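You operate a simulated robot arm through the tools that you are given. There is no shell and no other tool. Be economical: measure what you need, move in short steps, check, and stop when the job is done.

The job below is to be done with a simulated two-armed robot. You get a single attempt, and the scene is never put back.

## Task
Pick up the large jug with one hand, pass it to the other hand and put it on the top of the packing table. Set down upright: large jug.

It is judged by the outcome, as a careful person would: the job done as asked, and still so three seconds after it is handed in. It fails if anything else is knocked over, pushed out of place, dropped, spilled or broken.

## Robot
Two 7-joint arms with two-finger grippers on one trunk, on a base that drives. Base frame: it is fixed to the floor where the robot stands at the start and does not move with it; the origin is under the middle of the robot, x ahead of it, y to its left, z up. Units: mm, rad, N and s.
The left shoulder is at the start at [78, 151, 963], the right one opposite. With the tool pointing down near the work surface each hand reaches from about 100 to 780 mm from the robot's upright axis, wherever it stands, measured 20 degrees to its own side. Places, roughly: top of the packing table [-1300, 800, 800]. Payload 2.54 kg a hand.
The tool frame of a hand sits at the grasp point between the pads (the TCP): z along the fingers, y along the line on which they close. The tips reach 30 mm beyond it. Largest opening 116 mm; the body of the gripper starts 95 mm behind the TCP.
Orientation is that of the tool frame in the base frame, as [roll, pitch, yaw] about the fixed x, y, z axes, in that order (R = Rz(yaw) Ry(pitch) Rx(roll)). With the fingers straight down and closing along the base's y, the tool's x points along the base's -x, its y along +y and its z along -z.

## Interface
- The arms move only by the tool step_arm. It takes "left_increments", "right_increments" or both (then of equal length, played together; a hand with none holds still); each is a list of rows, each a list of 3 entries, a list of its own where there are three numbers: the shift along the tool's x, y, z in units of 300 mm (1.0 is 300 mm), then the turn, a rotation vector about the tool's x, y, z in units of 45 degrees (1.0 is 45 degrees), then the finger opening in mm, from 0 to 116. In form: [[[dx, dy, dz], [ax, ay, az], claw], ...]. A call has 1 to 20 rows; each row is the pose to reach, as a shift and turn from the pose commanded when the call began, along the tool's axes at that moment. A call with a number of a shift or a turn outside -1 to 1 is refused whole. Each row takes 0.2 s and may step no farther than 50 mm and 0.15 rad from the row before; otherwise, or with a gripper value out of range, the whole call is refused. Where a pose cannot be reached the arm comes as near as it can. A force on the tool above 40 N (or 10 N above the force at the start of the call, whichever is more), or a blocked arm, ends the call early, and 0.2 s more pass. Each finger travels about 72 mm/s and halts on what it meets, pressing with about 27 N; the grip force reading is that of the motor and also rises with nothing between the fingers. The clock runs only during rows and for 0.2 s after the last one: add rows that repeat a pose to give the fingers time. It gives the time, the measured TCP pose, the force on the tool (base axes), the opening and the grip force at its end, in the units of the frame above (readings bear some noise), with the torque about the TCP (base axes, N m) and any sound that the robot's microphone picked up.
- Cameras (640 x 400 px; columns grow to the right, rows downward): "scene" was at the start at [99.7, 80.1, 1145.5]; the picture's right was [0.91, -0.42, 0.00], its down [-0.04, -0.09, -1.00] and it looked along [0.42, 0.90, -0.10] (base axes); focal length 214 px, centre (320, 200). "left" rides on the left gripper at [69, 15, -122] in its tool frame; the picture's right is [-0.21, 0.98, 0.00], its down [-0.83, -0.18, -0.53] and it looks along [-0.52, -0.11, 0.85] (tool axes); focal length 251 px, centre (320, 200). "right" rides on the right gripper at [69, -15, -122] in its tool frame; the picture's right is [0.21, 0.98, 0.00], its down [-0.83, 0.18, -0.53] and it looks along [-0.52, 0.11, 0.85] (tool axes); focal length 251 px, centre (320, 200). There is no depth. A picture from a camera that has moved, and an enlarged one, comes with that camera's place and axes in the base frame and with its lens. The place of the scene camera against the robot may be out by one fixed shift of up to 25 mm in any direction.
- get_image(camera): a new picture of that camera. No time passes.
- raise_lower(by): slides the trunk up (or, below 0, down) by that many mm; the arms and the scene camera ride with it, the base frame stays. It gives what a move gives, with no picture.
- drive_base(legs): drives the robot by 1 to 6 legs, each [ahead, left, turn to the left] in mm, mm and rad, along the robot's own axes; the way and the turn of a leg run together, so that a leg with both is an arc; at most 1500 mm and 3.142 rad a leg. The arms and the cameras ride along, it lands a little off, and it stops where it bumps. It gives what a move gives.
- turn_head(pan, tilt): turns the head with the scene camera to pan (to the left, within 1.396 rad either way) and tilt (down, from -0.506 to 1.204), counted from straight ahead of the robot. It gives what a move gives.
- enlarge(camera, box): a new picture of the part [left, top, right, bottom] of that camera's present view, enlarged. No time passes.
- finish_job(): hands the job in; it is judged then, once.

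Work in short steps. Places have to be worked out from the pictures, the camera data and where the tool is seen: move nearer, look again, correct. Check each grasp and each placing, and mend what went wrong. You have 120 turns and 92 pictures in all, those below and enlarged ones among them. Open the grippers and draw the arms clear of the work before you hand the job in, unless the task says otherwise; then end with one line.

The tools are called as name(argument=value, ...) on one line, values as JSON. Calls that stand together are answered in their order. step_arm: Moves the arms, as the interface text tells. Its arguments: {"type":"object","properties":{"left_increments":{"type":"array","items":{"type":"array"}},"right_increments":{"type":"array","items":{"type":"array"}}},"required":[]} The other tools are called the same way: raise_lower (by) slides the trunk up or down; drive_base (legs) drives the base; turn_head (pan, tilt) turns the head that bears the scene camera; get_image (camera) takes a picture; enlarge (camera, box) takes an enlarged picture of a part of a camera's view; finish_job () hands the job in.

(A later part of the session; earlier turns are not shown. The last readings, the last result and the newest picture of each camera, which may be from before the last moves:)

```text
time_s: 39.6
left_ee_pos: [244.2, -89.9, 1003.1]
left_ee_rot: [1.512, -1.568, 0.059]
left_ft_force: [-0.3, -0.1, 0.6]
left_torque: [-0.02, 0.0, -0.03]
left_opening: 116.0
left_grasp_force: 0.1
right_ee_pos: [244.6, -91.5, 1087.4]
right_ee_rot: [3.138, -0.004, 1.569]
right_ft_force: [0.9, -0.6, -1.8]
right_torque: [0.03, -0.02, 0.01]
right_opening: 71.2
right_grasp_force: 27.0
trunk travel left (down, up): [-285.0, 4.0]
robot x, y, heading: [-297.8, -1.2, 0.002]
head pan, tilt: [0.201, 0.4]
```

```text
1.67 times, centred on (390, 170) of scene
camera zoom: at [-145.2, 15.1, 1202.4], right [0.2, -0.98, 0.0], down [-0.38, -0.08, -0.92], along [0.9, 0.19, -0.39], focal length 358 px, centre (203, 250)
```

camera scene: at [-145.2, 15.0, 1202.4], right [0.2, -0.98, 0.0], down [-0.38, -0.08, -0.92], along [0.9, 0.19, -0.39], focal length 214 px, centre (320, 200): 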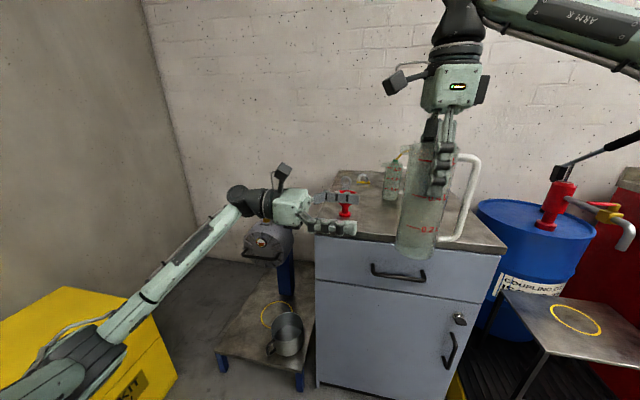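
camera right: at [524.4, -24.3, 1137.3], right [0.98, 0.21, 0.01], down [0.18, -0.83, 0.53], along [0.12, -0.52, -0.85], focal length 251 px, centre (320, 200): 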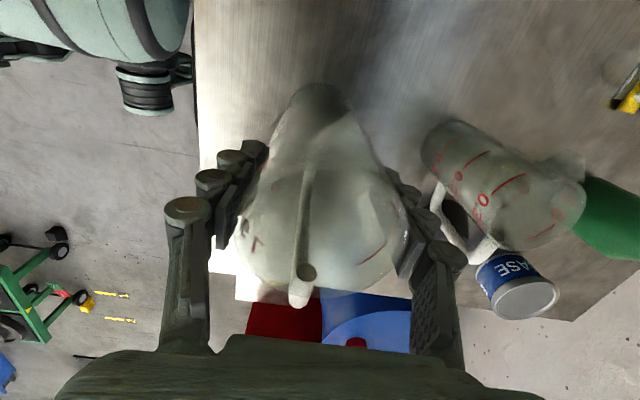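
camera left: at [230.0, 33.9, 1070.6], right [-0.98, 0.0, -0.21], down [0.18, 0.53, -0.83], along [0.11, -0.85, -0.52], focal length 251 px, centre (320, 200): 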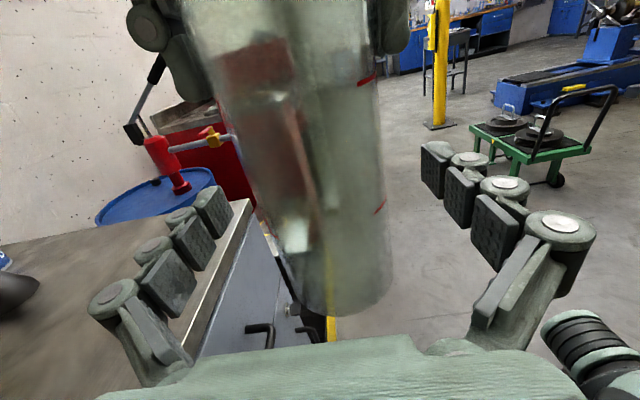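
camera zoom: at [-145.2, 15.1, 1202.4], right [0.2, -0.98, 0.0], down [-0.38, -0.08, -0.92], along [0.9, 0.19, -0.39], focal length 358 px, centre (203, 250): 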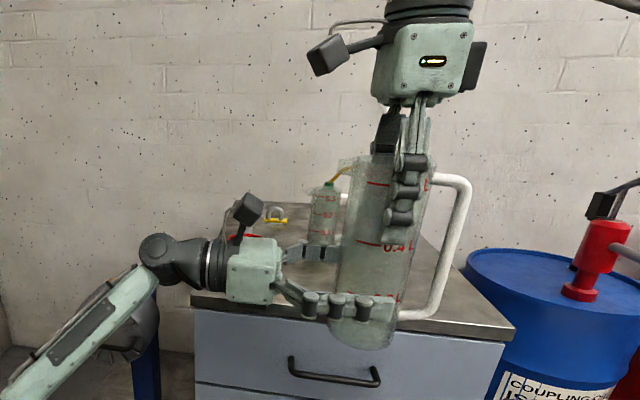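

The left fingers straddle the lower body. I close the left hand while the right keeps holding.

step_arm(left_increments=[[[0, 0, 0], [0, 0, 0], 80], [[0, 0, 0], [0, 0, 0], 60], [[0, 0, 0], [0, 0, 0], 30], [[0, 0, 0], [0, 0, 0], 30], [[0, 0, 0], [0, 0, 0], 30], [[0, 0, 0], [0, 0, 0], 30]])

get_image(camera="left")

```text
time_s: 41.0
left_ee_pos: [245.2, -87.4, 1002.5]
left_ee_rot: [1.862, -1.569, -0.291]
left_ft_force: [-4.0, 1.8, 0.3]
left_torque: [-0.05, -0.47, -0.08]
left_opening: 70.1
left_grasp_force: 27.2
right_ee_pos: [243.7, -91.6, 1087.2]
right_ee_rot: [3.138, -0.004, 1.57]
right_ft_force: [5.1, -2.2, -1.8]
right_torque: [-0.13, 0.08, 0.07]
right_opening: 71.4
right_grasp_force: 27.0
trunk travel left (down, up): [-285.0, 4.0]
robot x, y, heading: [-298.7, -0.3, 0.002]
head pan, tilt: [0.201, 0.4]
```

```text
59 pictures are left
camera left: at [229.8, 34.1, 1070.5], right [-0.98, 0.0, -0.21], down [0.18, 0.53, -0.83], along [0.11, -0.85, -0.52], focal length 251 px, centre (320, 200)
```

left: 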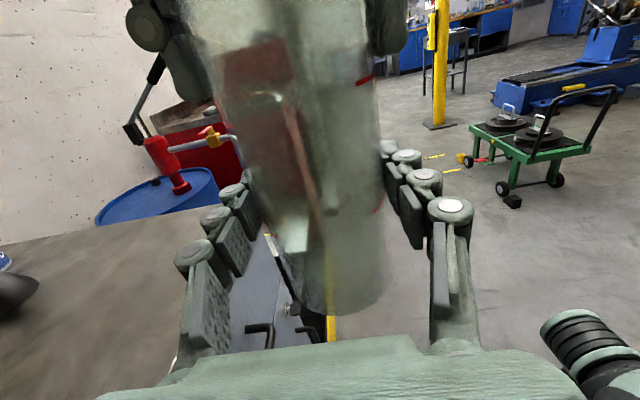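

The left holds at 70 mm, 27 N. I open the right hand fully, then check before raising it.

step_arm(right_increments=[[[0, 0, 0], [0, 0, 0], 80], [[0, 0, 0], [0, 0, 0], 100], [[0, 0, 0], [0, 0, 0], 116], [[0, 0, 0], [0, 0, 0], 116]])

enlarge(camera="scene", box=[240, 50, 540, 290])

```text
time_s: 42.0
left_ee_pos: [245.6, -86.4, 1002.3]
left_ee_rot: [1.654, -1.568, -0.081]
left_ft_force: [-0.5, -0.3, 0.1]
left_torque: [0.05, -0.03, 0.01]
left_opening: 69.9
left_grasp_force: 26.9
right_ee_pos: [243.5, -90.2, 1086.9]
right_ee_rot: [3.138, -0.003, 1.57]
right_ft_force: [-0.7, -0.8, 0.3]
right_torque: [-0.01, 0.01, -0.04]
right_opening: 115.7
right_grasp_force: 0.0
trunk travel left (down, up): [-285.0, 4.0]
robot x, y, heading: [-298.7, -1.4, 0.002]
head pan, tilt: [0.201, 0.4]
```

```text
1.67 times, centred on (390, 170) of scene
camera zoom: at [-145.2, 15.0, 1202.4], right [0.2, -0.98, 0.0], down [-0.38, -0.08, -0.92], along [0.9, 0.19, -0.39], focal length 358 px, centre (203, 250)
```

zoom: 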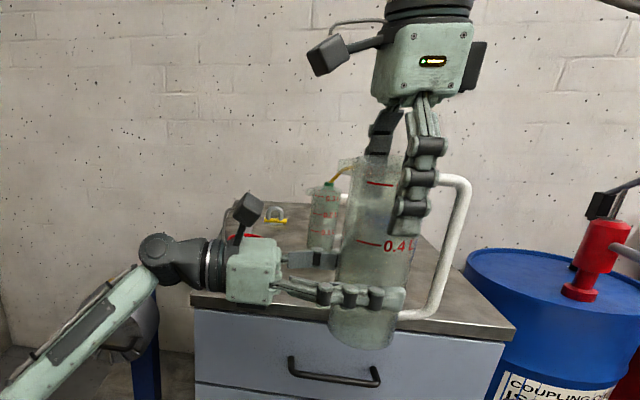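

The jug stays in the left hand. I raise the right hand straight up while lowering the left a little, so the fingers clear the rim.

step_arm(left_increments=[[[-0.04, 0, 0], [0, 0, 0], 30], [[-0.08, 0, 0], [0, 0, 0], 30], [[-0.12, 0, 0], [0, 0, 0], 30], [[-0.16, 0, 0], [0, 0, 0], 30], [[-0.2, 0, 0], [0, 0, 0], 30], [[-0.2, 0, 0], [0, 0, 0], 30]], right_increments=[[[0, 0, -0.04], [0, 0, 0], 116], [[0, 0, -0.08], [0, 0, 0], 116], [[0, 0, -0.12], [0, 0, 0], 116], [[0, 0, -0.16], [0, 0, 0], 116], [[0, 0, -0.2], [0, 0, 0], 116], [[0, 0, -0.2], [0, 0, 0], 116]])

get_image(camera="scene")

```text
time_s: 43.5
left_ee_pos: [245.2, -87.3, 940.6]
left_ee_rot: [1.647, -1.568, -0.079]
left_ft_force: [-0.1, -0.5, -0.4]
left_torque: [0.03, -0.03, 0.02]
left_opening: 69.7
left_grasp_force: 27.1
right_ee_pos: [244.1, -91.1, 1147.3]
right_ee_rot: [3.137, -0.005, 1.571]
right_ft_force: [-0.1, 0.2, -0.2]
right_torque: [-0.01, 0.01, -0.02]
right_opening: 116.1
right_grasp_force: 0.0
trunk travel left (down, up): [-285.0, 4.0]
robot x, y, heading: [-298.1, -1.2, 0.001]
head pan, tilt: [0.201, 0.4]
```

```text
57 pictures are left
camera scene: at [-145.2, 15.0, 1202.4], right [0.2, -0.98, 0.0], down [-0.38, -0.08, -0.92], along [0.9, 0.19, -0.39], focal length 214 px, centre (320, 200)
```

scene: 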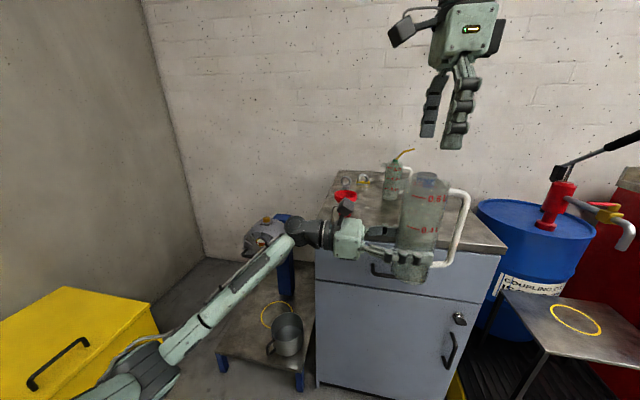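

Handover done: the jug is upright in the left hand. I draw the right hand aside, then turn the robot to face the packing table and look.

step_arm(right_increments=[[[-0.11, -0.05, 0], [0, 0, 0], 116], [[-0.22, -0.11, 0], [0, 0, 0], 116], [[-0.33, -0.18, 0], [0, 0, 0], 116], [[-0.44, -0.25, 0], [0, 0, 0], 116], [[-0.55, -0.32, 0], [0, 0, 0], 116], [[-0.65, -0.4, 0], [0, 0, 0], 116], [[-0.65, -0.4, 0], [0, 0, 0], 80]])

turn_head(pan=0.3, tilt=0.45)

drive_base(legs=[[0, 0, 1.2]])

get_image(camera="scene")

```text
time_s: 45.0
left_ee_pos: [246.0, -87.1, 941.8]
left_ee_rot: [1.625, -1.567, -0.052]
left_ft_force: [0.4, 0.3, -0.1]
left_torque: [0.01, 0.01, 0.03]
left_opening: 70.0
left_grasp_force: 27.1
right_ee_pos: [123.5, -286.2, 1150.1]
right_ee_rot: [3.138, -0.004, 1.573]
right_ft_force: [0.1, 0.3, -0.1]
right_torque: [-0.02, -0.01, 0.01]
right_opening: 79.4
right_grasp_force: 0.0
trunk travel left (down, up): [-285.0, 4.0]
robot x, y, heading: [-296.4, 2.2, 0.005]
head pan, tilt: [0.201, 0.4]
```

```text
time_s: 45.7
left_ee_pos: [245.8, -87.2, 941.1]
left_ee_rot: [1.668, -1.57, -0.097]
left_ft_force: [0.5, -0.2, -0.1]
left_torque: [0.06, 0.0, 0.02]
left_opening: 69.8
left_grasp_force: 27.3
right_ee_pos: [123.8, -286.5, 1149.4]
right_ee_rot: [3.137, -0.006, 1.572]
right_ft_force: [-0.6, 0.7, -0.2]
right_torque: [0.0, 0.05, 0.01]
right_opening: 80.0
right_grasp_force: 0.1
trunk travel left (down, up): [-285.0, 4.0]
robot x, y, heading: [-295.3, -1.1, 0.003]
head pan, tilt: [0.3, 0.45]
```

```text
time_s: 49.2
left_ee_pos: [-15.6, 471.4, 941.2]
left_ee_rot: [1.605, -1.569, 1.159]
left_ft_force: [0.4, 0.1, -0.5]
left_torque: [-0.02, 0.03, -0.02]
left_opening: 70.0
left_grasp_force: 27.1
right_ee_pos: [124.2, 286.1, 1150.4]
right_ee_rot: [3.138, -0.005, 2.765]
right_ft_force: [-0.5, -0.3, 0.0]
right_torque: [0.0, -0.01, 0.03]
right_opening: 80.1
right_grasp_force: 0.1
trunk travel left (down, up): [-285.0, 4.0]
robot x, y, heading: [-299.6, -3.4, 1.191]
head pan, tilt: [0.3, 0.45]
```

```text
56 pictures are left
camera scene: at [-272.3, 151.1, 1197.7], right [1.0, -0.07, 0.0], down [-0.03, -0.43, -0.9], along [0.07, 0.9, -0.44], focal length 214 px, centre (320, 200)
```

scene: 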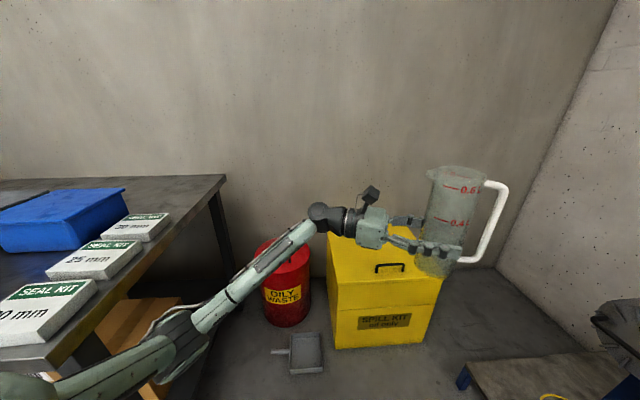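

The table's front edge lies near x≈-690 with boxes and a blue bin on it, and my left elbow is near its corner. I back away to about [-300,-400] before turning further.

drive_base(legs=[[-372, -148, 0]])

drive_base(legs=[[0, 0, 0.9]])

turn_head(pan=0.1, tilt=0.3)

get_image(camera="scene")

```text
time_s: 51.6
left_ee_pos: [-13.2, 76.1, 941.4]
left_ee_rot: [1.858, -1.57, 0.911]
left_ft_force: [-0.5, -0.8, -1.1]
left_torque: [0.01, 0.02, 0.03]
left_opening: 69.8
left_grasp_force: 26.9
right_ee_pos: [128.9, -110.8, 1149.5]
right_ee_rot: [3.138, -0.006, 2.765]
right_ft_force: [0.1, -0.3, 1.5]
right_torque: [0.04, 0.01, 0.02]
right_opening: 80.0
right_grasp_force: 0.1
trunk travel left (down, up): [-285.0, 4.0]
robot x, y, heading: [-294.1, -395.9, 1.196]
head pan, tilt: [0.3, 0.45]
```

```text
time_s: 54.4
left_ee_pos: [-488.0, 117.9, 942.7]
left_ee_rot: [1.684, -1.57, 1.979]
left_ft_force: [-0.1, 0.3, -0.7]
left_torque: [-0.02, 0.03, 0.03]
left_opening: 69.8
left_grasp_force: 26.3
right_ee_pos: [-254.5, 108.7, 1149.7]
right_ee_rot: [3.138, -0.005, -2.62]
right_ft_force: [0.9, 0.9, -0.7]
right_torque: [0.04, 0.01, -0.02]
right_opening: 79.9
right_grasp_force: 0.1
trunk travel left (down, up): [-285.0, 4.0]
robot x, y, heading: [-294.2, -397.4, 2.096]
head pan, tilt: [0.3, 0.45]
```

```text
time_s: 55.1
left_ee_pos: [-487.4, 117.2, 941.1]
left_ee_rot: [1.833, -1.568, 1.83]
left_ft_force: [-0.3, -0.4, 1.2]
left_torque: [-0.01, 0.01, 0.01]
left_opening: 69.9
left_grasp_force: 27.3
right_ee_pos: [-254.1, 110.5, 1149.9]
right_ee_rot: [3.136, -0.006, -2.62]
right_ft_force: [0.4, -0.3, -0.3]
right_torque: [0.0, -0.03, -0.01]
right_opening: 80.1
right_grasp_force: 0.0
trunk travel left (down, up): [-285.0, 4.0]
robot x, y, heading: [-291.8, -400.2, 2.099]
head pan, tilt: [0.099, 0.3]
```

```text
55 pictures are left
camera scene: at [-388.4, -265.8, 1211.6], right [0.81, 0.58, 0.0], down [0.17, -0.24, -0.96], along [-0.56, 0.77, -0.3], focal length 214 px, centre (320, 200)
```

scene: 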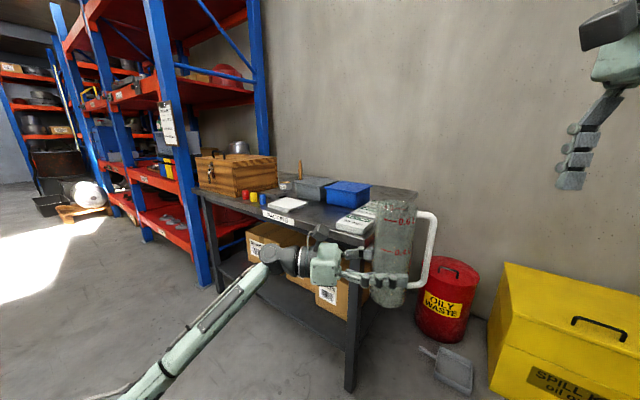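

enlarge(camera="scene", box=[180, 130, 430, 290])

```text
2.50 times, centred on (305, 210) of scene
camera zoom: at [-388.4, -265.8, 1211.6], right [0.81, 0.58, 0.0], down [0.17, -0.24, -0.96], along [-0.56, 0.77, -0.3], focal length 536 px, centre (358, 175)
```

zoom: 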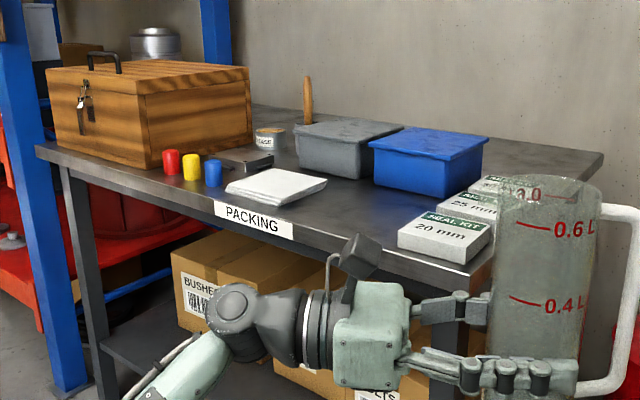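

The packing table's front edge is at y≈420 (x from about -2000 to -690), with a free patch near [-980,520] between the white cloth and the 20 mm box. To keep the forearm off the table I turn the left hand about the vertical so that it points forward.

step_arm(left_increments=[[[0, 0, 0], [0.125, 0, 0], 30], [[0, 0, 0], [0.25, 0, 0], 30], [[0, 0, 0], [0.375, 0, 0], 30], [[0, 0, 0], [0.5, 0, 0], 30], [[0, 0, 0], [0.625, 0, 0], 30], [[0, 0, 0], [0.75, 0, 0], 30], [[0, 0, 0], [0.875, 0, 0], 30], [[0, 0, 0], [1.0, 0, 0], 30], [[0, 0, 0], [1.0, 0, 0], 30]])

get_image(camera="scene")

get_image(camera="left")

```text
time_s: 57.1
left_ee_pos: [-488.7, 116.6, 943.0]
left_ee_rot: [2.588, -1.568, 1.862]
left_ft_force: [0.2, -0.3, 0.9]
left_torque: [-0.03, -0.01, -0.03]
left_opening: 69.7
left_grasp_force: 26.7
right_ee_pos: [-253.7, 111.0, 1148.9]
right_ee_rot: [3.138, -0.004, -2.62]
right_ft_force: [0.0, 1.0, 0.0]
right_torque: [-0.01, 0.02, 0.01]
right_opening: 79.7
right_grasp_force: 0.0
trunk travel left (down, up): [-285.0, 4.0]
robot x, y, heading: [-294.1, -398.7, 2.092]
head pan, tilt: [0.099, 0.3]
```

```text
53 pictures are left
camera scene: at [-388.5, -265.8, 1211.6], right [0.81, 0.58, 0.0], down [0.17, -0.24, -0.96], along [-0.56, 0.78, -0.3], focal length 214 px, centre (320, 200)
```

scene: 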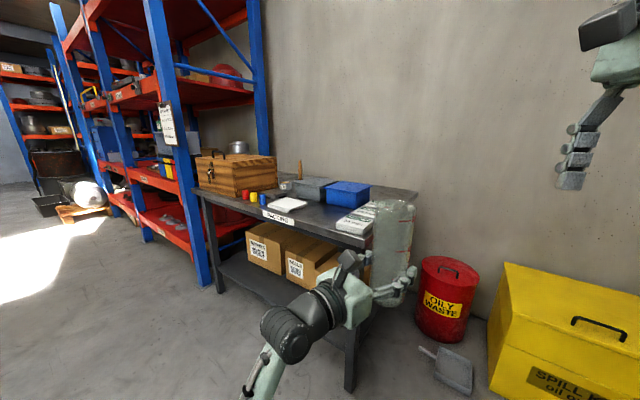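

```text
52 pictures are left
camera left: at [-504.6, -4.9, 1009.9], right [0.94, -0.25, -0.21], down [-0.31, -0.47, -0.82], along [0.11, 0.85, -0.52], focal length 251 px, centre (320, 200)
```

left: 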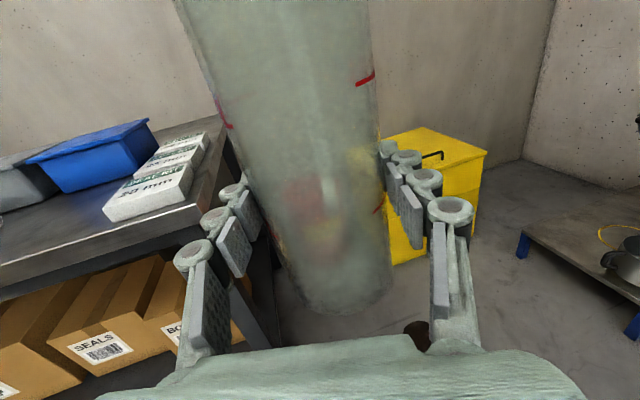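

That works with the jug upright. I turn the hand another 45° so it points straight ahead of the robot.

step_arm(left_increments=[[[0, 0, 0], [0.125, 0, 0], 30], [[0, 0, 0], [0.25, 0, 0], 30], [[0, 0, 0], [0.375, 0, 0], 30], [[0, 0, 0], [0.5, 0, 0], 30], [[0, 0, 0], [0.625, 0, 0], 30], [[0, 0, 0], [0.75, 0, 0], 30], [[0, 0, 0], [0.875, 0, 0], 30], [[0, 0, 0], [1.0, 0, 0], 30], [[0, 0, 0], [1.0, 0, 0], 30]])

get_image(camera="scene")

```text
time_s: 57.8
left_ee_pos: [-534.1, 110.2, 965.3]
left_ee_rot: [-1.438, -1.299, -0.162]
left_ft_force: [-0.1, -0.6, 0.6]
left_torque: [-0.06, 0.02, -0.02]
left_opening: 69.8
left_grasp_force: 26.5
right_ee_pos: [-254.5, 108.1, 1149.2]
right_ee_rot: [3.136, -0.006, -2.62]
right_ft_force: [-0.7, 0.5, -0.1]
right_torque: [0.0, 0.01, -0.01]
right_opening: 80.3
right_grasp_force: 0.2
trunk travel left (down, up): [-285.0, 4.0]
robot x, y, heading: [-288.4, -396.0, 2.098]
head pan, tilt: [0.099, 0.3]
stopped in row 3 (left hand): the arm was blocked; the commanded pose is now the measured one
```

```text
51 pictures are left
camera scene: at [-388.2, -266.2, 1211.8], right [0.81, 0.58, 0.0], down [0.17, -0.24, -0.96], along [-0.56, 0.78, -0.3], focal length 214 px, centre (320, 200)
```

scene: 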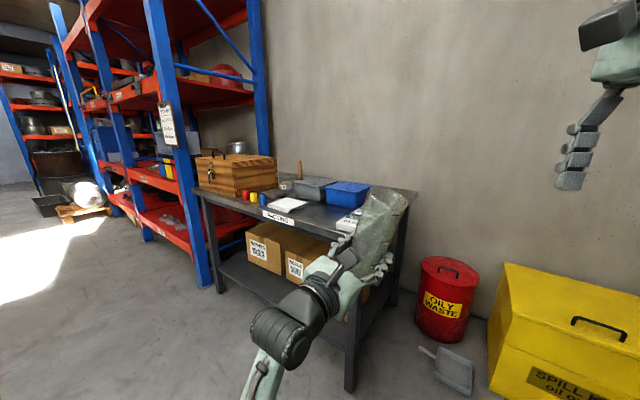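

The wrist hit a limit and rolled ~15°, tilting the empty jug (still gripped, nothing touched). I roll it back upright and return toward the previous pose.

step_arm(left_increments=[[[-0.01, 0.04, 0], [-0.05, 0, -0.09], 30], [[-0.02, 0.08, 0.01], [-0.1, 0, -0.18], 30], [[-0.03, 0.12, 0.02], [-0.15, 0, -0.27], 30], [[-0.034, 0.168, 0.02], [-0.2, 0, -0.344], 30], [[-0.034, 0.168, 0.02], [-0.2, 0, -0.344], 30]])

get_image(camera="scene")

get_image(camera="left")

```text
time_s: 58.6
left_ee_pos: [-539.2, 110.1, 947.1]
left_ee_rot: [-1.598, -1.313, -0.083]
left_ft_force: [-0.8, 0.2, 0.0]
left_torque: [-0.06, 0.02, 0.03]
left_opening: 70.2
left_grasp_force: 27.3
right_ee_pos: [-254.8, 110.6, 1149.7]
right_ee_rot: [3.135, -0.005, -2.619]
right_ft_force: [0.6, -0.2, 0.2]
right_torque: [0.0, 0.01, -0.03]
right_opening: 80.1
right_grasp_force: 0.1
trunk travel left (down, up): [-285.0, 4.0]
robot x, y, heading: [-290.5, -397.5, 2.093]
head pan, tilt: [0.099, 0.3]
stopped in row 3 (left hand): the arm was blocked; the commanded pose is now the measured one
```

```text
50 pictures are left
camera scene: at [-388.3, -266.2, 1211.7], right [0.81, 0.58, 0.0], down [0.17, -0.24, -0.96], along [-0.56, 0.78, -0.3], focal length 214 px, centre (320, 200)
```

scene: 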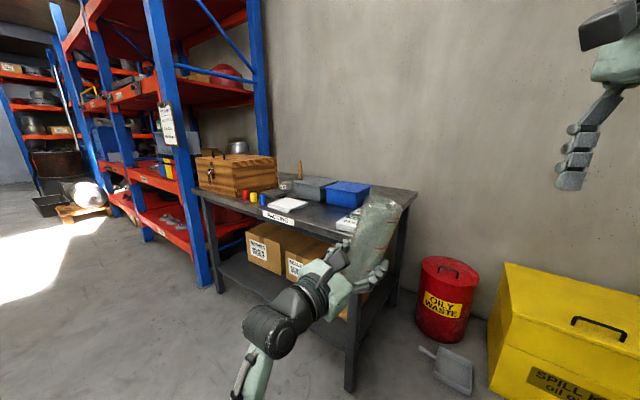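

```text
49 pictures are left
camera left: at [-520.0, -14.8, 1009.8], right [0.88, -0.1, -0.46], down [-0.44, -0.49, -0.75], along [-0.15, 0.86, -0.48], focal length 251 px, centre (320, 200)
```

left: 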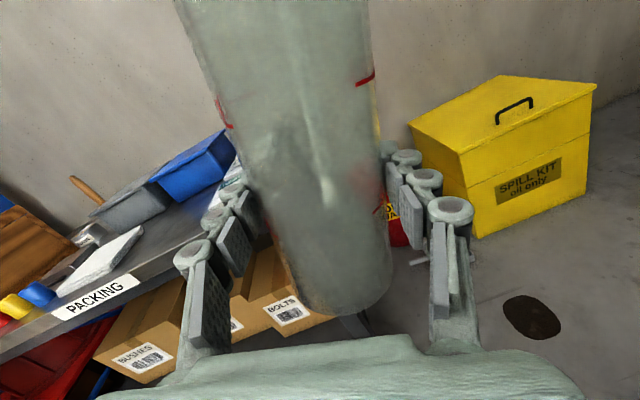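

Blocked again; I look at the left elbow to see what is in the way.

turn_head(pan=0.7, tilt=0.9)

get_image(camera="scene")

```text
time_s: 59.6
left_ee_pos: [-539.7, 110.3, 948.3]
left_ee_rot: [-1.597, -1.314, -0.084]
left_ft_force: [-0.4, 0.8, 0.8]
left_torque: [-0.02, 0.0, 0.0]
left_opening: 70.0
left_grasp_force: 26.4
right_ee_pos: [-254.0, 109.8, 1149.4]
right_ee_rot: [3.137, -0.005, -2.619]
right_ft_force: [0.1, 0.0, -0.3]
right_torque: [0.01, -0.05, 0.01]
right_opening: 80.0
right_grasp_force: 0.1
trunk travel left (down, up): [-285.0, 4.0]
robot x, y, heading: [-294.4, -400.4, 2.097]
head pan, tilt: [0.7, 0.901]
```

```text
48 pictures are left
camera scene: at [-404.9, -316.0, 1159.4], right [0.34, 0.94, 0.0], down [0.74, -0.27, -0.62], along [-0.58, 0.21, -0.78], focal length 214 px, centre (320, 200)
```

scene: 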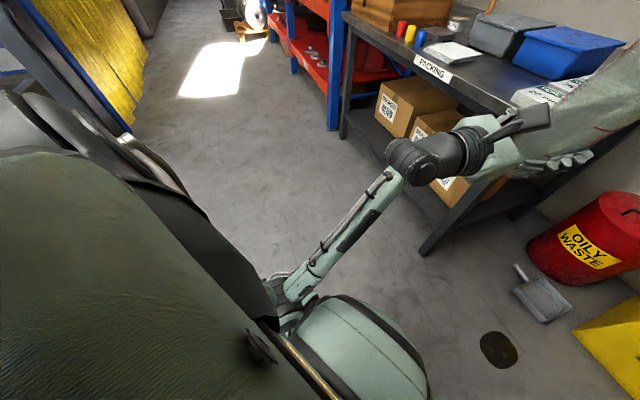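

The elbow has tucked in against the torso. I move the hand outward (toward the robot's left) to free the elbow before fixing the tilt.

step_arm(left_increments=[[[-0.025, -0.096, -0.011], [0, 0, 0], 30], [[-0.05, -0.192, -0.022], [0, 0, 0], 30], [[-0.075, -0.288, -0.033], [0, 0, 0], 30], [[-0.1, -0.384, -0.044], [0, 0, 0], 30], [[-0.1, -0.384, -0.044], [0, 0, 0], 30]])

get_image(camera="scene")

```text
time_s: 60.8
left_ee_pos: [-659.6, 112.4, 940.9]
left_ee_rot: [-1.65, -1.317, -0.034]
left_ft_force: [1.3, -0.4, -0.4]
left_torque: [-0.01, 0.02, 0.03]
left_opening: 69.9
left_grasp_force: 26.2
right_ee_pos: [-254.3, 109.7, 1149.2]
right_ee_rot: [3.14, -0.005, -2.62]
right_ft_force: [0.8, -0.1, -0.3]
right_torque: [0.05, 0.0, -0.01]
right_opening: 79.9
right_grasp_force: 0.0
trunk travel left (down, up): [-285.0, 4.0]
robot x, y, heading: [-291.9, -397.3, 2.098]
head pan, tilt: [0.7, 0.901]
```

```text
47 pictures are left
camera scene: at [-404.8, -316.0, 1159.4], right [0.34, 0.94, 0.0], down [0.74, -0.27, -0.62], along [-0.58, 0.21, -0.78], focal length 214 px, centre (320, 200)
```

scene: 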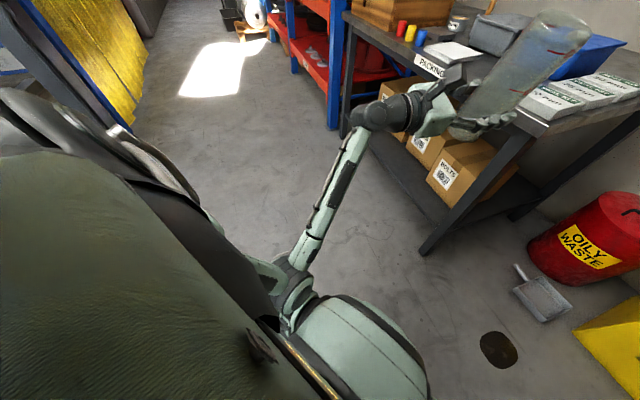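

The hand moved freely. Now I try rolling the jug upright here.

step_arm(left_increments=[[[0, 0, 0], [0, 0, -0.08], 30], [[0, 0, 0], [0, 0, -0.16], 30], [[0, 0, 0], [0, 0, -0.24], 30], [[0, 0, 0], [0, 0, -0.325], 30], [[0, 0, 0], [0, 0, -0.325], 30]])

get_image(camera="left")

```text
time_s: 62.2
left_ee_pos: [-681.0, 103.1, 921.3]
left_ee_rot: [-2.476, -1.462, 0.821]
left_ft_force: [0.4, -0.1, -0.5]
left_torque: [-0.04, 0.0, -0.03]
left_opening: 70.5
left_grasp_force: 27.6
right_ee_pos: [-254.0, 109.7, 1149.7]
right_ee_rot: [3.138, -0.005, -2.619]
right_ft_force: [0.0, -0.1, -0.2]
right_torque: [0.02, 0.02, 0.0]
right_opening: 80.0
right_grasp_force: 0.0
trunk travel left (down, up): [-285.0, 4.0]
robot x, y, heading: [-294.2, -392.5, 2.096]
head pan, tilt: [0.7, 0.901]
stopped in row 5 (left hand): the arm was blocked; the commanded pose is now the measured one
```

```text
46 pictures are left
camera left: at [-671.0, -14.3, 997.4], right [0.95, -0.1, -0.28], down [-0.29, -0.58, -0.76], along [-0.08, 0.81, -0.58], focal length 251 px, centre (320, 200)
```

left: 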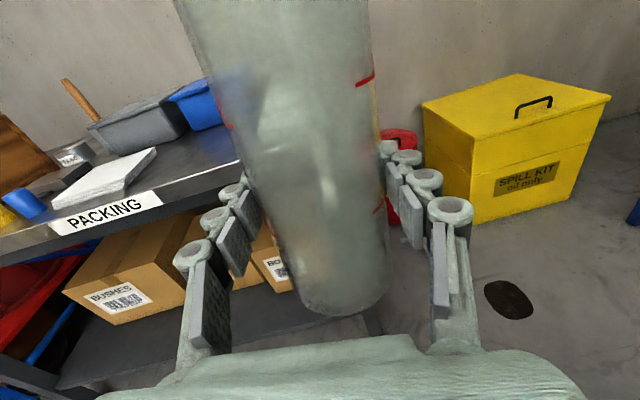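

Now within ~6° of upright. I move a little outward, forward and up to free the elbow, finishing the levelling.

step_arm(left_increments=[[[0.016, -0.06, 0.04], [0, 0, 0], 30], [[0.032, -0.12, 0.08], [0, 0, 0], 30], [[0.048, -0.18, 0.115], [0, 0.03, -0.02], 30], [[0.048, -0.18, 0.115], [0, 0.07, -0.05], 30], [[0.048, -0.18, 0.115], [0, 0.108, -0.085], 30], [[0.048, -0.18, 0.115], [0, 0.108, -0.085], 30]])

get_image(camera="scene")

```text
time_s: 63.6
left_ee_pos: [-730.3, 143.5, 936.1]
left_ee_rot: [0.763, -1.567, -2.42]
left_ft_force: [0.6, -1.0, -0.9]
left_torque: [0.03, 0.02, 0.0]
left_opening: 70.1
left_grasp_force: 27.0
right_ee_pos: [-255.5, 109.5, 1149.9]
right_ee_rot: [3.139, -0.005, -2.619]
right_ft_force: [-0.8, -0.3, 0.1]
right_torque: [0.01, 0.0, 0.01]
right_opening: 79.9
right_grasp_force: 0.0
trunk travel left (down, up): [-285.0, 4.0]
robot x, y, heading: [-293.9, -397.4, 2.096]
head pan, tilt: [0.7, 0.901]
```

```text
45 pictures are left
camera scene: at [-404.9, -316.0, 1159.4], right [0.34, 0.94, 0.0], down [0.74, -0.27, -0.62], along [-0.58, 0.21, -0.78], focal length 214 px, centre (320, 200)
```

scene: 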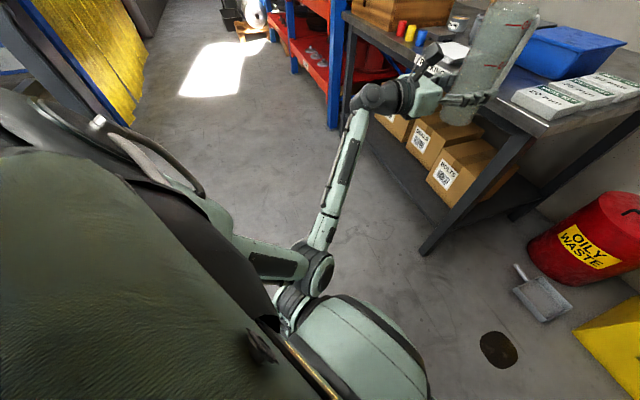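

The jug is upright again (hand 35° right of the robot's forward, nearly toward +y). I raise it 30 mm and drive to bring it in front of the free patch, short of the table.

step_arm(left_increments=[[[0.03, 0, 0], [0, 0, 0], 30], [[0.06, 0, 0], [0, 0, 0], 30], [[0.1, 0, 0], [0, 0, 0], 30], [[0.1, 0, 0], [0, 0, 0], 30]])

drive_base(legs=[[287, 122, 0]])

turn_head(pan=0.25, tilt=0.55)

get_image(camera="scene")

get_image(camera="left")

```text
time_s: 64.6
left_ee_pos: [-729.8, 141.7, 965.7]
left_ee_rot: [0.931, -1.569, -2.588]
left_ft_force: [0.7, 0.5, -0.5]
left_torque: [-0.04, -0.02, 0.01]
left_opening: 70.0
left_grasp_force: 27.6
right_ee_pos: [-254.6, 111.0, 1149.8]
right_ee_rot: [3.139, -0.005, -2.62]
right_ft_force: [0.4, -0.2, -0.3]
right_torque: [-0.03, 0.0, 0.02]
right_opening: 80.1
right_grasp_force: 0.0
trunk travel left (down, up): [-285.0, 4.0]
robot x, y, heading: [-291.0, -393.8, 2.096]
head pan, tilt: [0.7, 0.901]
```

```text
time_s: 66.7
left_ee_pos: [-978.5, 331.4, 965.0]
left_ee_rot: [1.124, -1.57, -2.784]
left_ft_force: [-0.5, 0.0, 0.0]
left_torque: [0.0, -0.01, 0.01]
left_opening: 69.8
left_grasp_force: 26.9
right_ee_pos: [-500.7, 297.5, 1148.2]
right_ee_rot: [3.137, -0.004, -2.624]
right_ft_force: [-0.2, 0.8, -0.5]
right_torque: [-0.02, -0.03, -0.01]
right_opening: 79.9
right_grasp_force: 0.1
trunk travel left (down, up): [-285.0, 4.0]
robot x, y, heading: [-540.9, -210.2, 2.089]
head pan, tilt: [0.7, 0.901]
```

```text
time_s: 67.6
left_ee_pos: [-977.9, 331.7, 964.9]
left_ee_rot: [0.911, -1.57, -2.572]
left_ft_force: [-1.0, -0.2, -0.7]
left_torque: [-0.04, -0.01, -0.01]
left_opening: 70.2
left_grasp_force: 27.0
right_ee_pos: [-500.4, 297.9, 1149.2]
right_ee_rot: [3.137, -0.006, -2.623]
right_ft_force: [0.4, -1.1, 0.3]
right_torque: [-0.01, -0.01, 0.01]
right_opening: 80.1
right_grasp_force: 0.0
trunk travel left (down, up): [-285.0, 4.0]
robot x, y, heading: [-539.9, -207.6, 2.098]
head pan, tilt: [0.25, 0.55]
```

```text
44 pictures are left
camera scene: at [-645.0, -89.5, 1188.6], right [0.72, 0.7, 0.0], down [0.36, -0.37, -0.85], along [-0.59, 0.61, -0.52], focal length 214 px, centre (320, 200)
```

scene: 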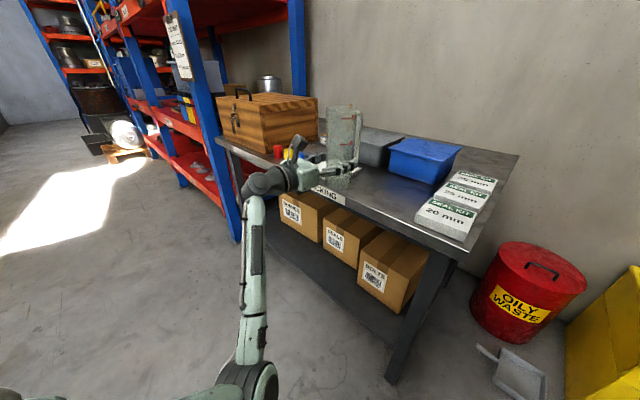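

```text
43 pictures are left
camera left: at [-973.3, 207.9, 1033.9], right [0.97, -0.09, -0.21], down [-0.23, -0.52, -0.83], along [-0.04, 0.85, -0.52], focal length 251 px, centre (320, 200)
```

left: 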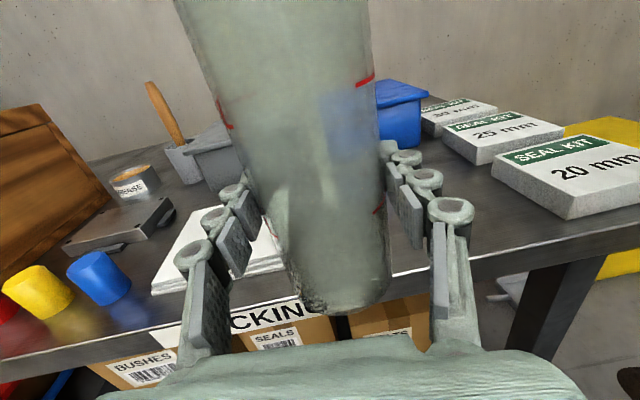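

I need the table height accurately before placing, so I enlarge both views.

enlarge(camera="scene", box=[230, 90, 530, 290])

enlarge(camera="left", box=[340, 80, 640, 280])

```text
2.00 times, centred on (380, 190) of scene
camera zoom: at [-645.0, -89.5, 1188.6], right [0.72, 0.7, 0.0], down [0.36, -0.37, -0.85], along [-0.59, 0.61, -0.52], focal length 429 px, centre (200, 220)
```

zoom: 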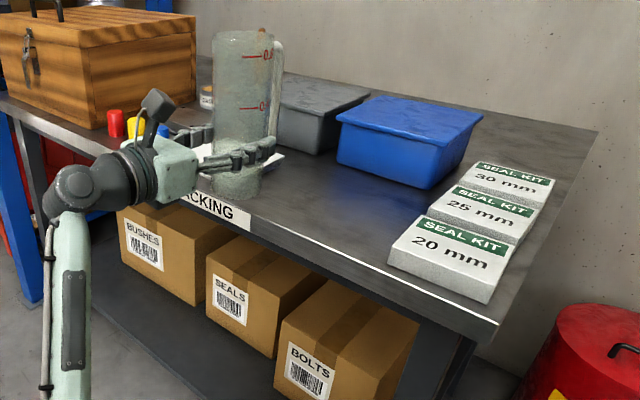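

```text
2.00 times, centred on (490, 180) of left
camera zoom: at [-973.3, 207.9, 1033.9], right [0.97, -0.09, -0.21], down [-0.23, -0.52, -0.83], along [-0.04, 0.85, -0.52], focal length 503 px, centre (-20, 240)
```

zoom: 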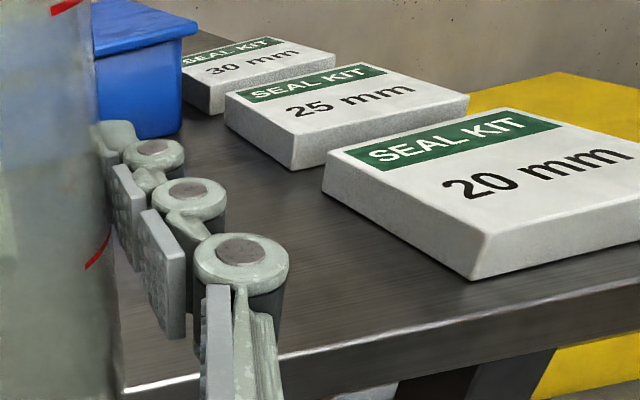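

Triangulating the box corner puts the table top near z≈855 and its edge near y≈345, higher and nearer than given. I raise the jug 55 mm for clearance and take a second left-camera view to confirm by parallax.

step_arm(left_increments=[[[0.06, 0, 0], [0, 0, 0], 30], [[0.12, 0, 0], [0, 0, 0], 30], [[0.185, 0, 0], [0, 0, 0], 30], [[0.185, 0, 0], [0, 0, 0], 30]])

enlarge(camera="left", box=[340, 80, 640, 280])

enlarge(camera="scene", box=[230, 70, 530, 270])

```text
time_s: 68.6
left_ee_pos: [-977.9, 331.5, 1023.9]
left_ee_rot: [1.006, -1.568, -2.664]
left_ft_force: [0.1, -0.5, -1.3]
left_torque: [-0.03, 0.02, 0.04]
left_opening: 70.0
left_grasp_force: 26.5
right_ee_pos: [-501.2, 297.8, 1150.4]
right_ee_rot: [3.137, -0.005, -2.622]
right_ft_force: [0.2, 0.3, -1.0]
right_torque: [-0.01, -0.05, -0.02]
right_opening: 79.9
right_grasp_force: 0.0
trunk travel left (down, up): [-285.0, 4.0]
robot x, y, heading: [-539.5, -209.9, 2.094]
head pan, tilt: [0.25, 0.55]
```

```text
2.00 times, centred on (490, 180) of left
camera zoom: at [-973.4, 208.1, 1090.3], right [0.97, -0.09, -0.21], down [-0.23, -0.52, -0.83], along [-0.04, 0.85, -0.52], focal length 503 px, centre (-20, 240)
```

zoom: 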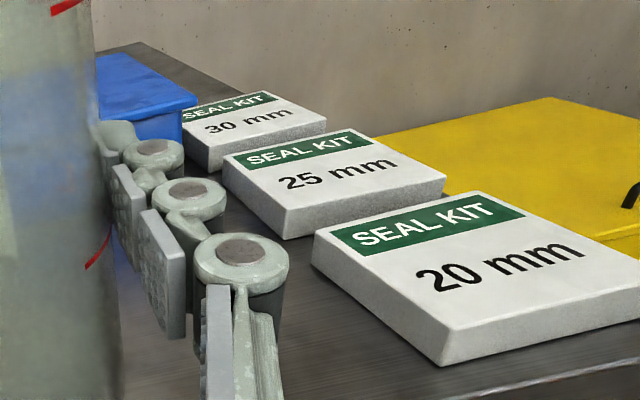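

```text
2.00 times, centred on (380, 170) of scene
camera zoom: at [-645.0, -89.5, 1188.6], right [0.72, 0.7, 0.0], down [0.36, -0.37, -0.85], along [-0.59, 0.61, -0.52], focal length 429 px, centre (200, 260)
```

zoom: 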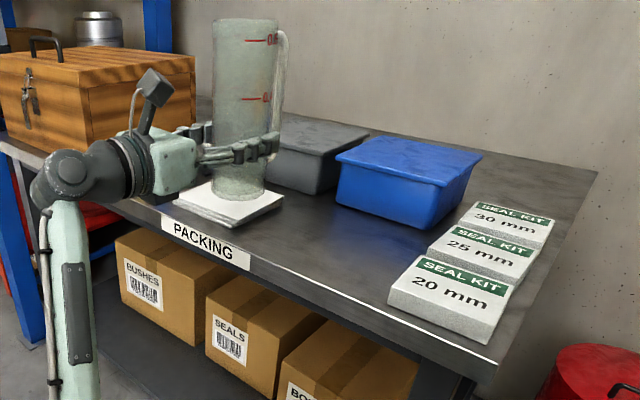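

Parallax confirms the table top at z≈850, edge y≈350; the free patch spans x -1040…-775, y 355…630. I drive so the jug comes over [-910,470].

drive_base(legs=[[86, -128, 0]])

get_image(camera="scene")

get_image(camera="left")

```text
time_s: 70.5
left_ee_pos: [-908.0, 471.1, 1023.2]
left_ee_rot: [0.987, -1.57, -2.65]
left_ft_force: [-0.2, 0.1, -1.3]
left_torque: [0.02, -0.02, 0.02]
left_opening: 70.0
left_grasp_force: 27.2
right_ee_pos: [-431.0, 436.2, 1149.0]
right_ee_rot: [3.138, -0.005, -2.624]
right_ft_force: [-0.4, -0.4, 0.2]
right_torque: [0.01, 0.04, -0.01]
right_opening: 80.2
right_grasp_force: 0.0
trunk travel left (down, up): [-285.0, 4.0]
robot x, y, heading: [-472.0, -71.8, 2.095]
head pan, tilt: [0.25, 0.55]
```

```text
38 pictures are left
camera scene: at [-575.9, 49.3, 1188.6], right [0.72, 0.7, 0.0], down [0.36, -0.38, -0.85], along [-0.59, 0.61, -0.52], focal length 214 px, centre (320, 200)
```

scene: 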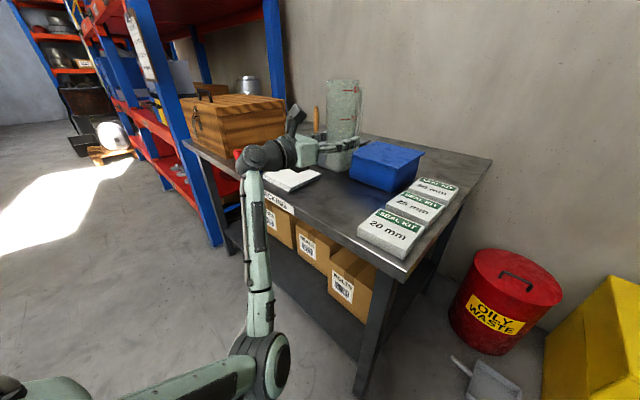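

```text
37 pictures are left
camera left: at [-903.6, 347.4, 1090.0], right [0.97, -0.09, -0.21], down [-0.23, -0.52, -0.83], along [-0.04, 0.85, -0.52], focal length 251 px, centre (320, 200)
```

left: 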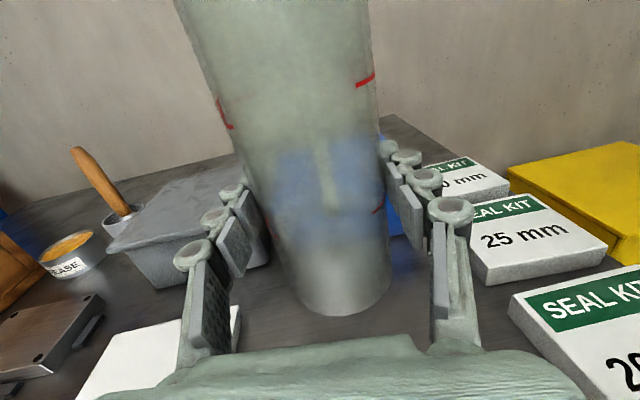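

The jug is over the free patch with the forearm outside the table edge. I lower the trunk 70 mm and look again.

raise_lower(by=-70)

get_image(camera="left")

enlarge(camera="scene", box=[220, 50, 520, 250])

```text
time_s: 71.6
left_ee_pos: [-907.7, 471.0, 952.4]
left_ee_rot: [0.649, -1.569, -2.309]
left_ft_force: [-0.3, -0.8, -0.9]
left_torque: [-0.08, 0.0, 0.01]
left_opening: 70.1
left_grasp_force: 27.2
right_ee_pos: [-432.3, 436.9, 1079.9]
right_ee_rot: [3.135, -0.006, -2.625]
right_ft_force: [-0.2, 0.4, -0.9]
right_torque: [0.03, 0.01, -0.01]
right_opening: 79.9
right_grasp_force: 0.0
trunk travel left (down, up): [-215.0, 74.0]
robot x, y, heading: [-471.2, -70.4, 2.09]
head pan, tilt: [0.25, 0.55]
```

```text
36 pictures are left
camera left: at [-903.6, 347.0, 1020.3], right [0.97, -0.09, -0.21], down [-0.23, -0.51, -0.83], along [-0.04, 0.85, -0.52], focal length 251 px, centre (320, 200)
```

left: 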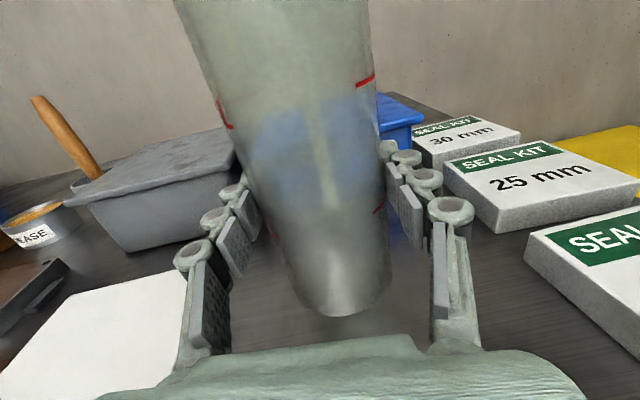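

```text
2.00 times, centred on (370, 150) of scene
camera zoom: at [-575.9, 48.8, 1118.8], right [0.72, 0.7, 0.0], down [0.36, -0.38, -0.85], along [-0.59, 0.61, -0.52], focal length 429 px, centre (220, 300)
```

zoom: 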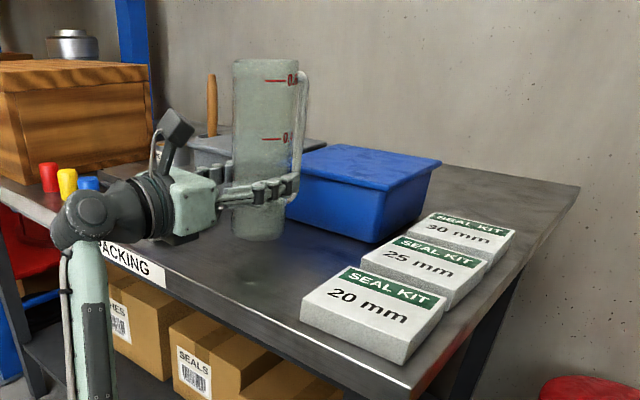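

Clear on all sides, with about 20 mm left. I lower with the arm in small steps and watch the force.

step_arm(left_increments=[[[-0.012, 0, 0], [0, 0, 0], 30], [[-0.024, 0, 0], [0, 0, 0], 30], [[-0.036, 0, 0], [0, 0, 0], 30], [[-0.048, 0, 0], [0, 0, 0], 30], [[-0.048, 0, 0], [0, 0, 0], 30]])

enlarge(camera="scene", box=[260, 70, 440, 190])

```text
time_s: 72.8
left_ee_pos: [-907.7, 471.3, 937.7]
left_ee_rot: [0.854, -1.569, -2.514]
left_ft_force: [0.3, -1.0, -2.0]
left_torque: [-0.01, 0.02, 0.01]
left_opening: 70.0
left_grasp_force: 26.7
right_ee_pos: [-432.5, 436.9, 1078.3]
right_ee_rot: [3.139, -0.006, -2.624]
right_ft_force: [-0.2, 0.0, 0.3]
right_torque: [0.01, 0.0, 0.0]
right_opening: 80.1
right_grasp_force: 0.0
trunk travel left (down, up): [-215.0, 74.0]
robot x, y, heading: [-474.9, -70.2, 2.094]
head pan, tilt: [0.25, 0.55]
```

```text
3.33 times, centred on (350, 130) of scene
camera zoom: at [-576.0, 49.0, 1118.7], right [0.72, 0.7, 0.0], down [0.36, -0.38, -0.85], along [-0.59, 0.61, -0.52], focal length 715 px, centre (220, 433)
```

zoom: 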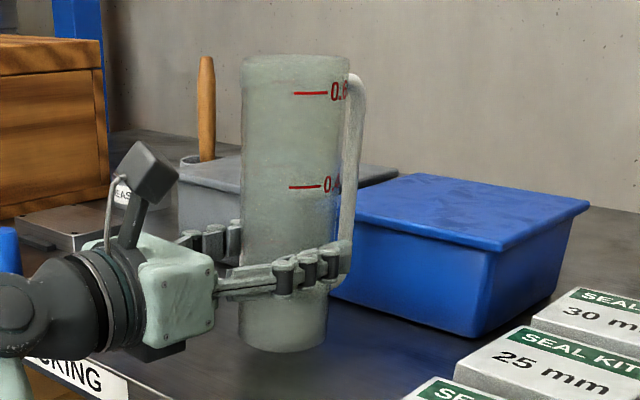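

No contact yet; I continue down in 2 mm steps.

step_arm(left_increments=[[[-0.007, 0, 0], [0, 0, 0], 30], [[-0.014, 0, 0], [0, 0, 0], 30], [[-0.02, 0, 0], [0, 0, 0], 30], [[-0.027, 0, 0], [0, 0, 0], 30], [[-0.027, 0, 0], [0, 0, 0], 30]])

```text
time_s: 74.0
left_ee_pos: [-907.5, 470.7, 929.4]
left_ee_rot: [0.937, -1.567, -2.595]
left_ft_force: [-0.3, 1.0, -1.8]
left_torque: [-0.03, -0.02, 0.0]
left_opening: 69.8
left_grasp_force: 27.0
right_ee_pos: [-433.2, 436.4, 1079.4]
right_ee_rot: [3.138, -0.005, -2.624]
right_ft_force: [-0.3, -0.1, -0.6]
right_torque: [0.0, -0.02, 0.0]
right_opening: 80.1
right_grasp_force: 0.0
trunk travel left (down, up): [-215.0, 74.0]
robot x, y, heading: [-472.2, -68.7, 2.1]
head pan, tilt: [0.25, 0.55]
```

Still no upward force; 6 mm more in small steps.

step_arm(left_increments=[[[-0.005, 0, 0], [0, 0, 0], 30], [[-0.01, 0, 0], [0, 0, 0], 30], [[-0.015, 0, 0], [0, 0, 0], 30], [[-0.02, 0, 0], [0, 0, 0], 30], [[-0.02, 0, 0], [0, 0, 0], 30]])

enlarge(camera="left", box=[220, 180, 460, 340])

enlarge(camera="scene", box=[260, 70, 440, 190])

```text
time_s: 75.2
left_ee_pos: [-908.5, 470.5, 922.8]
left_ee_rot: [1.016, -1.568, -2.675]
left_ft_force: [-0.5, 1.2, -0.6]
left_torque: [-0.02, 0.0, 0.0]
left_opening: 70.0
left_grasp_force: 27.2
right_ee_pos: [-431.7, 436.2, 1079.5]
right_ee_rot: [3.138, -0.006, -2.626]
right_ft_force: [0.5, 0.3, 0.8]
right_torque: [0.0, -0.02, -0.02]
right_opening: 80.2
right_grasp_force: 0.0
trunk travel left (down, up): [-215.0, 74.0]
robot x, y, heading: [-471.0, -68.0, 2.092]
head pan, tilt: [0.25, 0.55]
```

```text
2.50 times, centred on (340, 260) of left
camera zoom: at [-904.0, 347.6, 991.1], right [0.97, -0.09, -0.21], down [-0.23, -0.52, -0.83], along [-0.04, 0.85, -0.52], focal length 629 px, centre (270, 50)
```

zoom: 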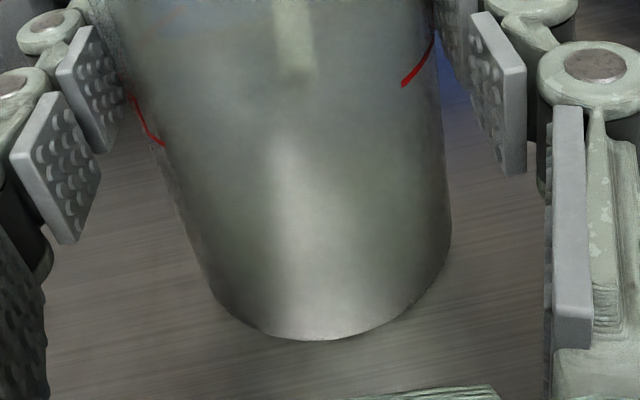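

```text
3.33 times, centred on (350, 130) of scene
camera zoom: at [-576.0, 49.0, 1118.7], right [0.72, 0.7, 0.0], down [0.36, -0.38, -0.85], along [-0.59, 0.61, -0.52], focal length 715 px, centre (220, 433)
```

zoom: 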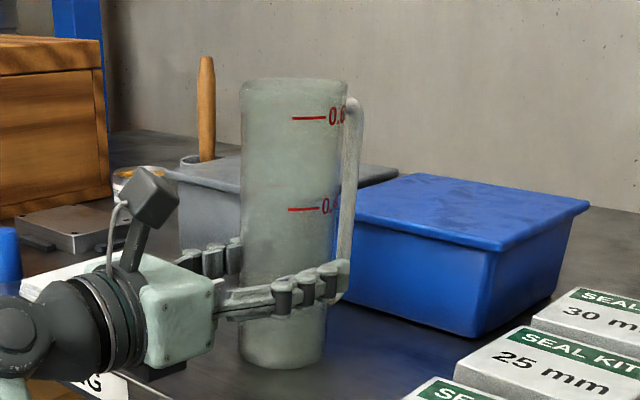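

No contact yet, though the gap looks small. I continue 8 mm in fine steps; a force rise will show contact.

step_arm(left_increments=[[[-0.005, 0, 0], [0, 0, 0], 30], [[-0.01, 0, 0], [0, 0, 0], 30], [[-0.015, 0, 0], [0, 0, 0], 30], [[-0.02, 0, 0], [0, 0, 0], 30], [[-0.02, 0, 0], [0, 0, 0], 30]])

```text
time_s: 76.4
left_ee_pos: [-907.0, 470.8, 922.6]
left_ee_rot: [-0.23, -1.564, -1.428]
left_ft_force: [-3.0, 5.8, 21.2]
left_torque: [-0.04, 0.03, 0.04]
left_opening: 70.1
left_grasp_force: 27.9
right_ee_pos: [-430.1, 435.2, 1080.3]
right_ee_rot: [3.138, -0.005, -2.623]
right_ft_force: [0.0, 0.9, 0.6]
right_torque: [0.03, -0.02, 0.0]
right_opening: 79.9
right_grasp_force: 0.0
trunk travel left (down, up): [-215.0, 74.0]
robot x, y, heading: [-471.5, -68.3, 2.092]
head pan, tilt: [0.25, 0.55]
```

Contact: 21 N upward with the hand stopped at z 922.6. I relax the command by 6 mm and check the force before opening.

step_arm(left_increments=[[[0.009, 0, 0], [0, 0, 0], 30], [[0.018, 0, 0], [0, 0, 0], 30], [[0.018, 0, 0], [0, 0, 0], 30]])

```text
time_s: 77.2
left_ee_pos: [-908.0, 469.6, 922.0]
left_ee_rot: [2.269, -1.569, 2.352]
left_ft_force: [0.7, -3.0, 5.5]
left_torque: [0.04, -0.03, -0.03]
left_opening: 69.8
left_grasp_force: 27.1
right_ee_pos: [-431.3, 435.2, 1079.3]
right_ee_rot: [3.135, -0.005, -2.625]
right_ft_force: [0.6, 0.3, 0.1]
right_torque: [-0.04, 0.01, 0.03]
right_opening: 80.3
right_grasp_force: 0.0
trunk travel left (down, up): [-215.0, 74.0]
robot x, y, heading: [-470.4, -72.5, 2.092]
head pan, tilt: [0.25, 0.55]
```

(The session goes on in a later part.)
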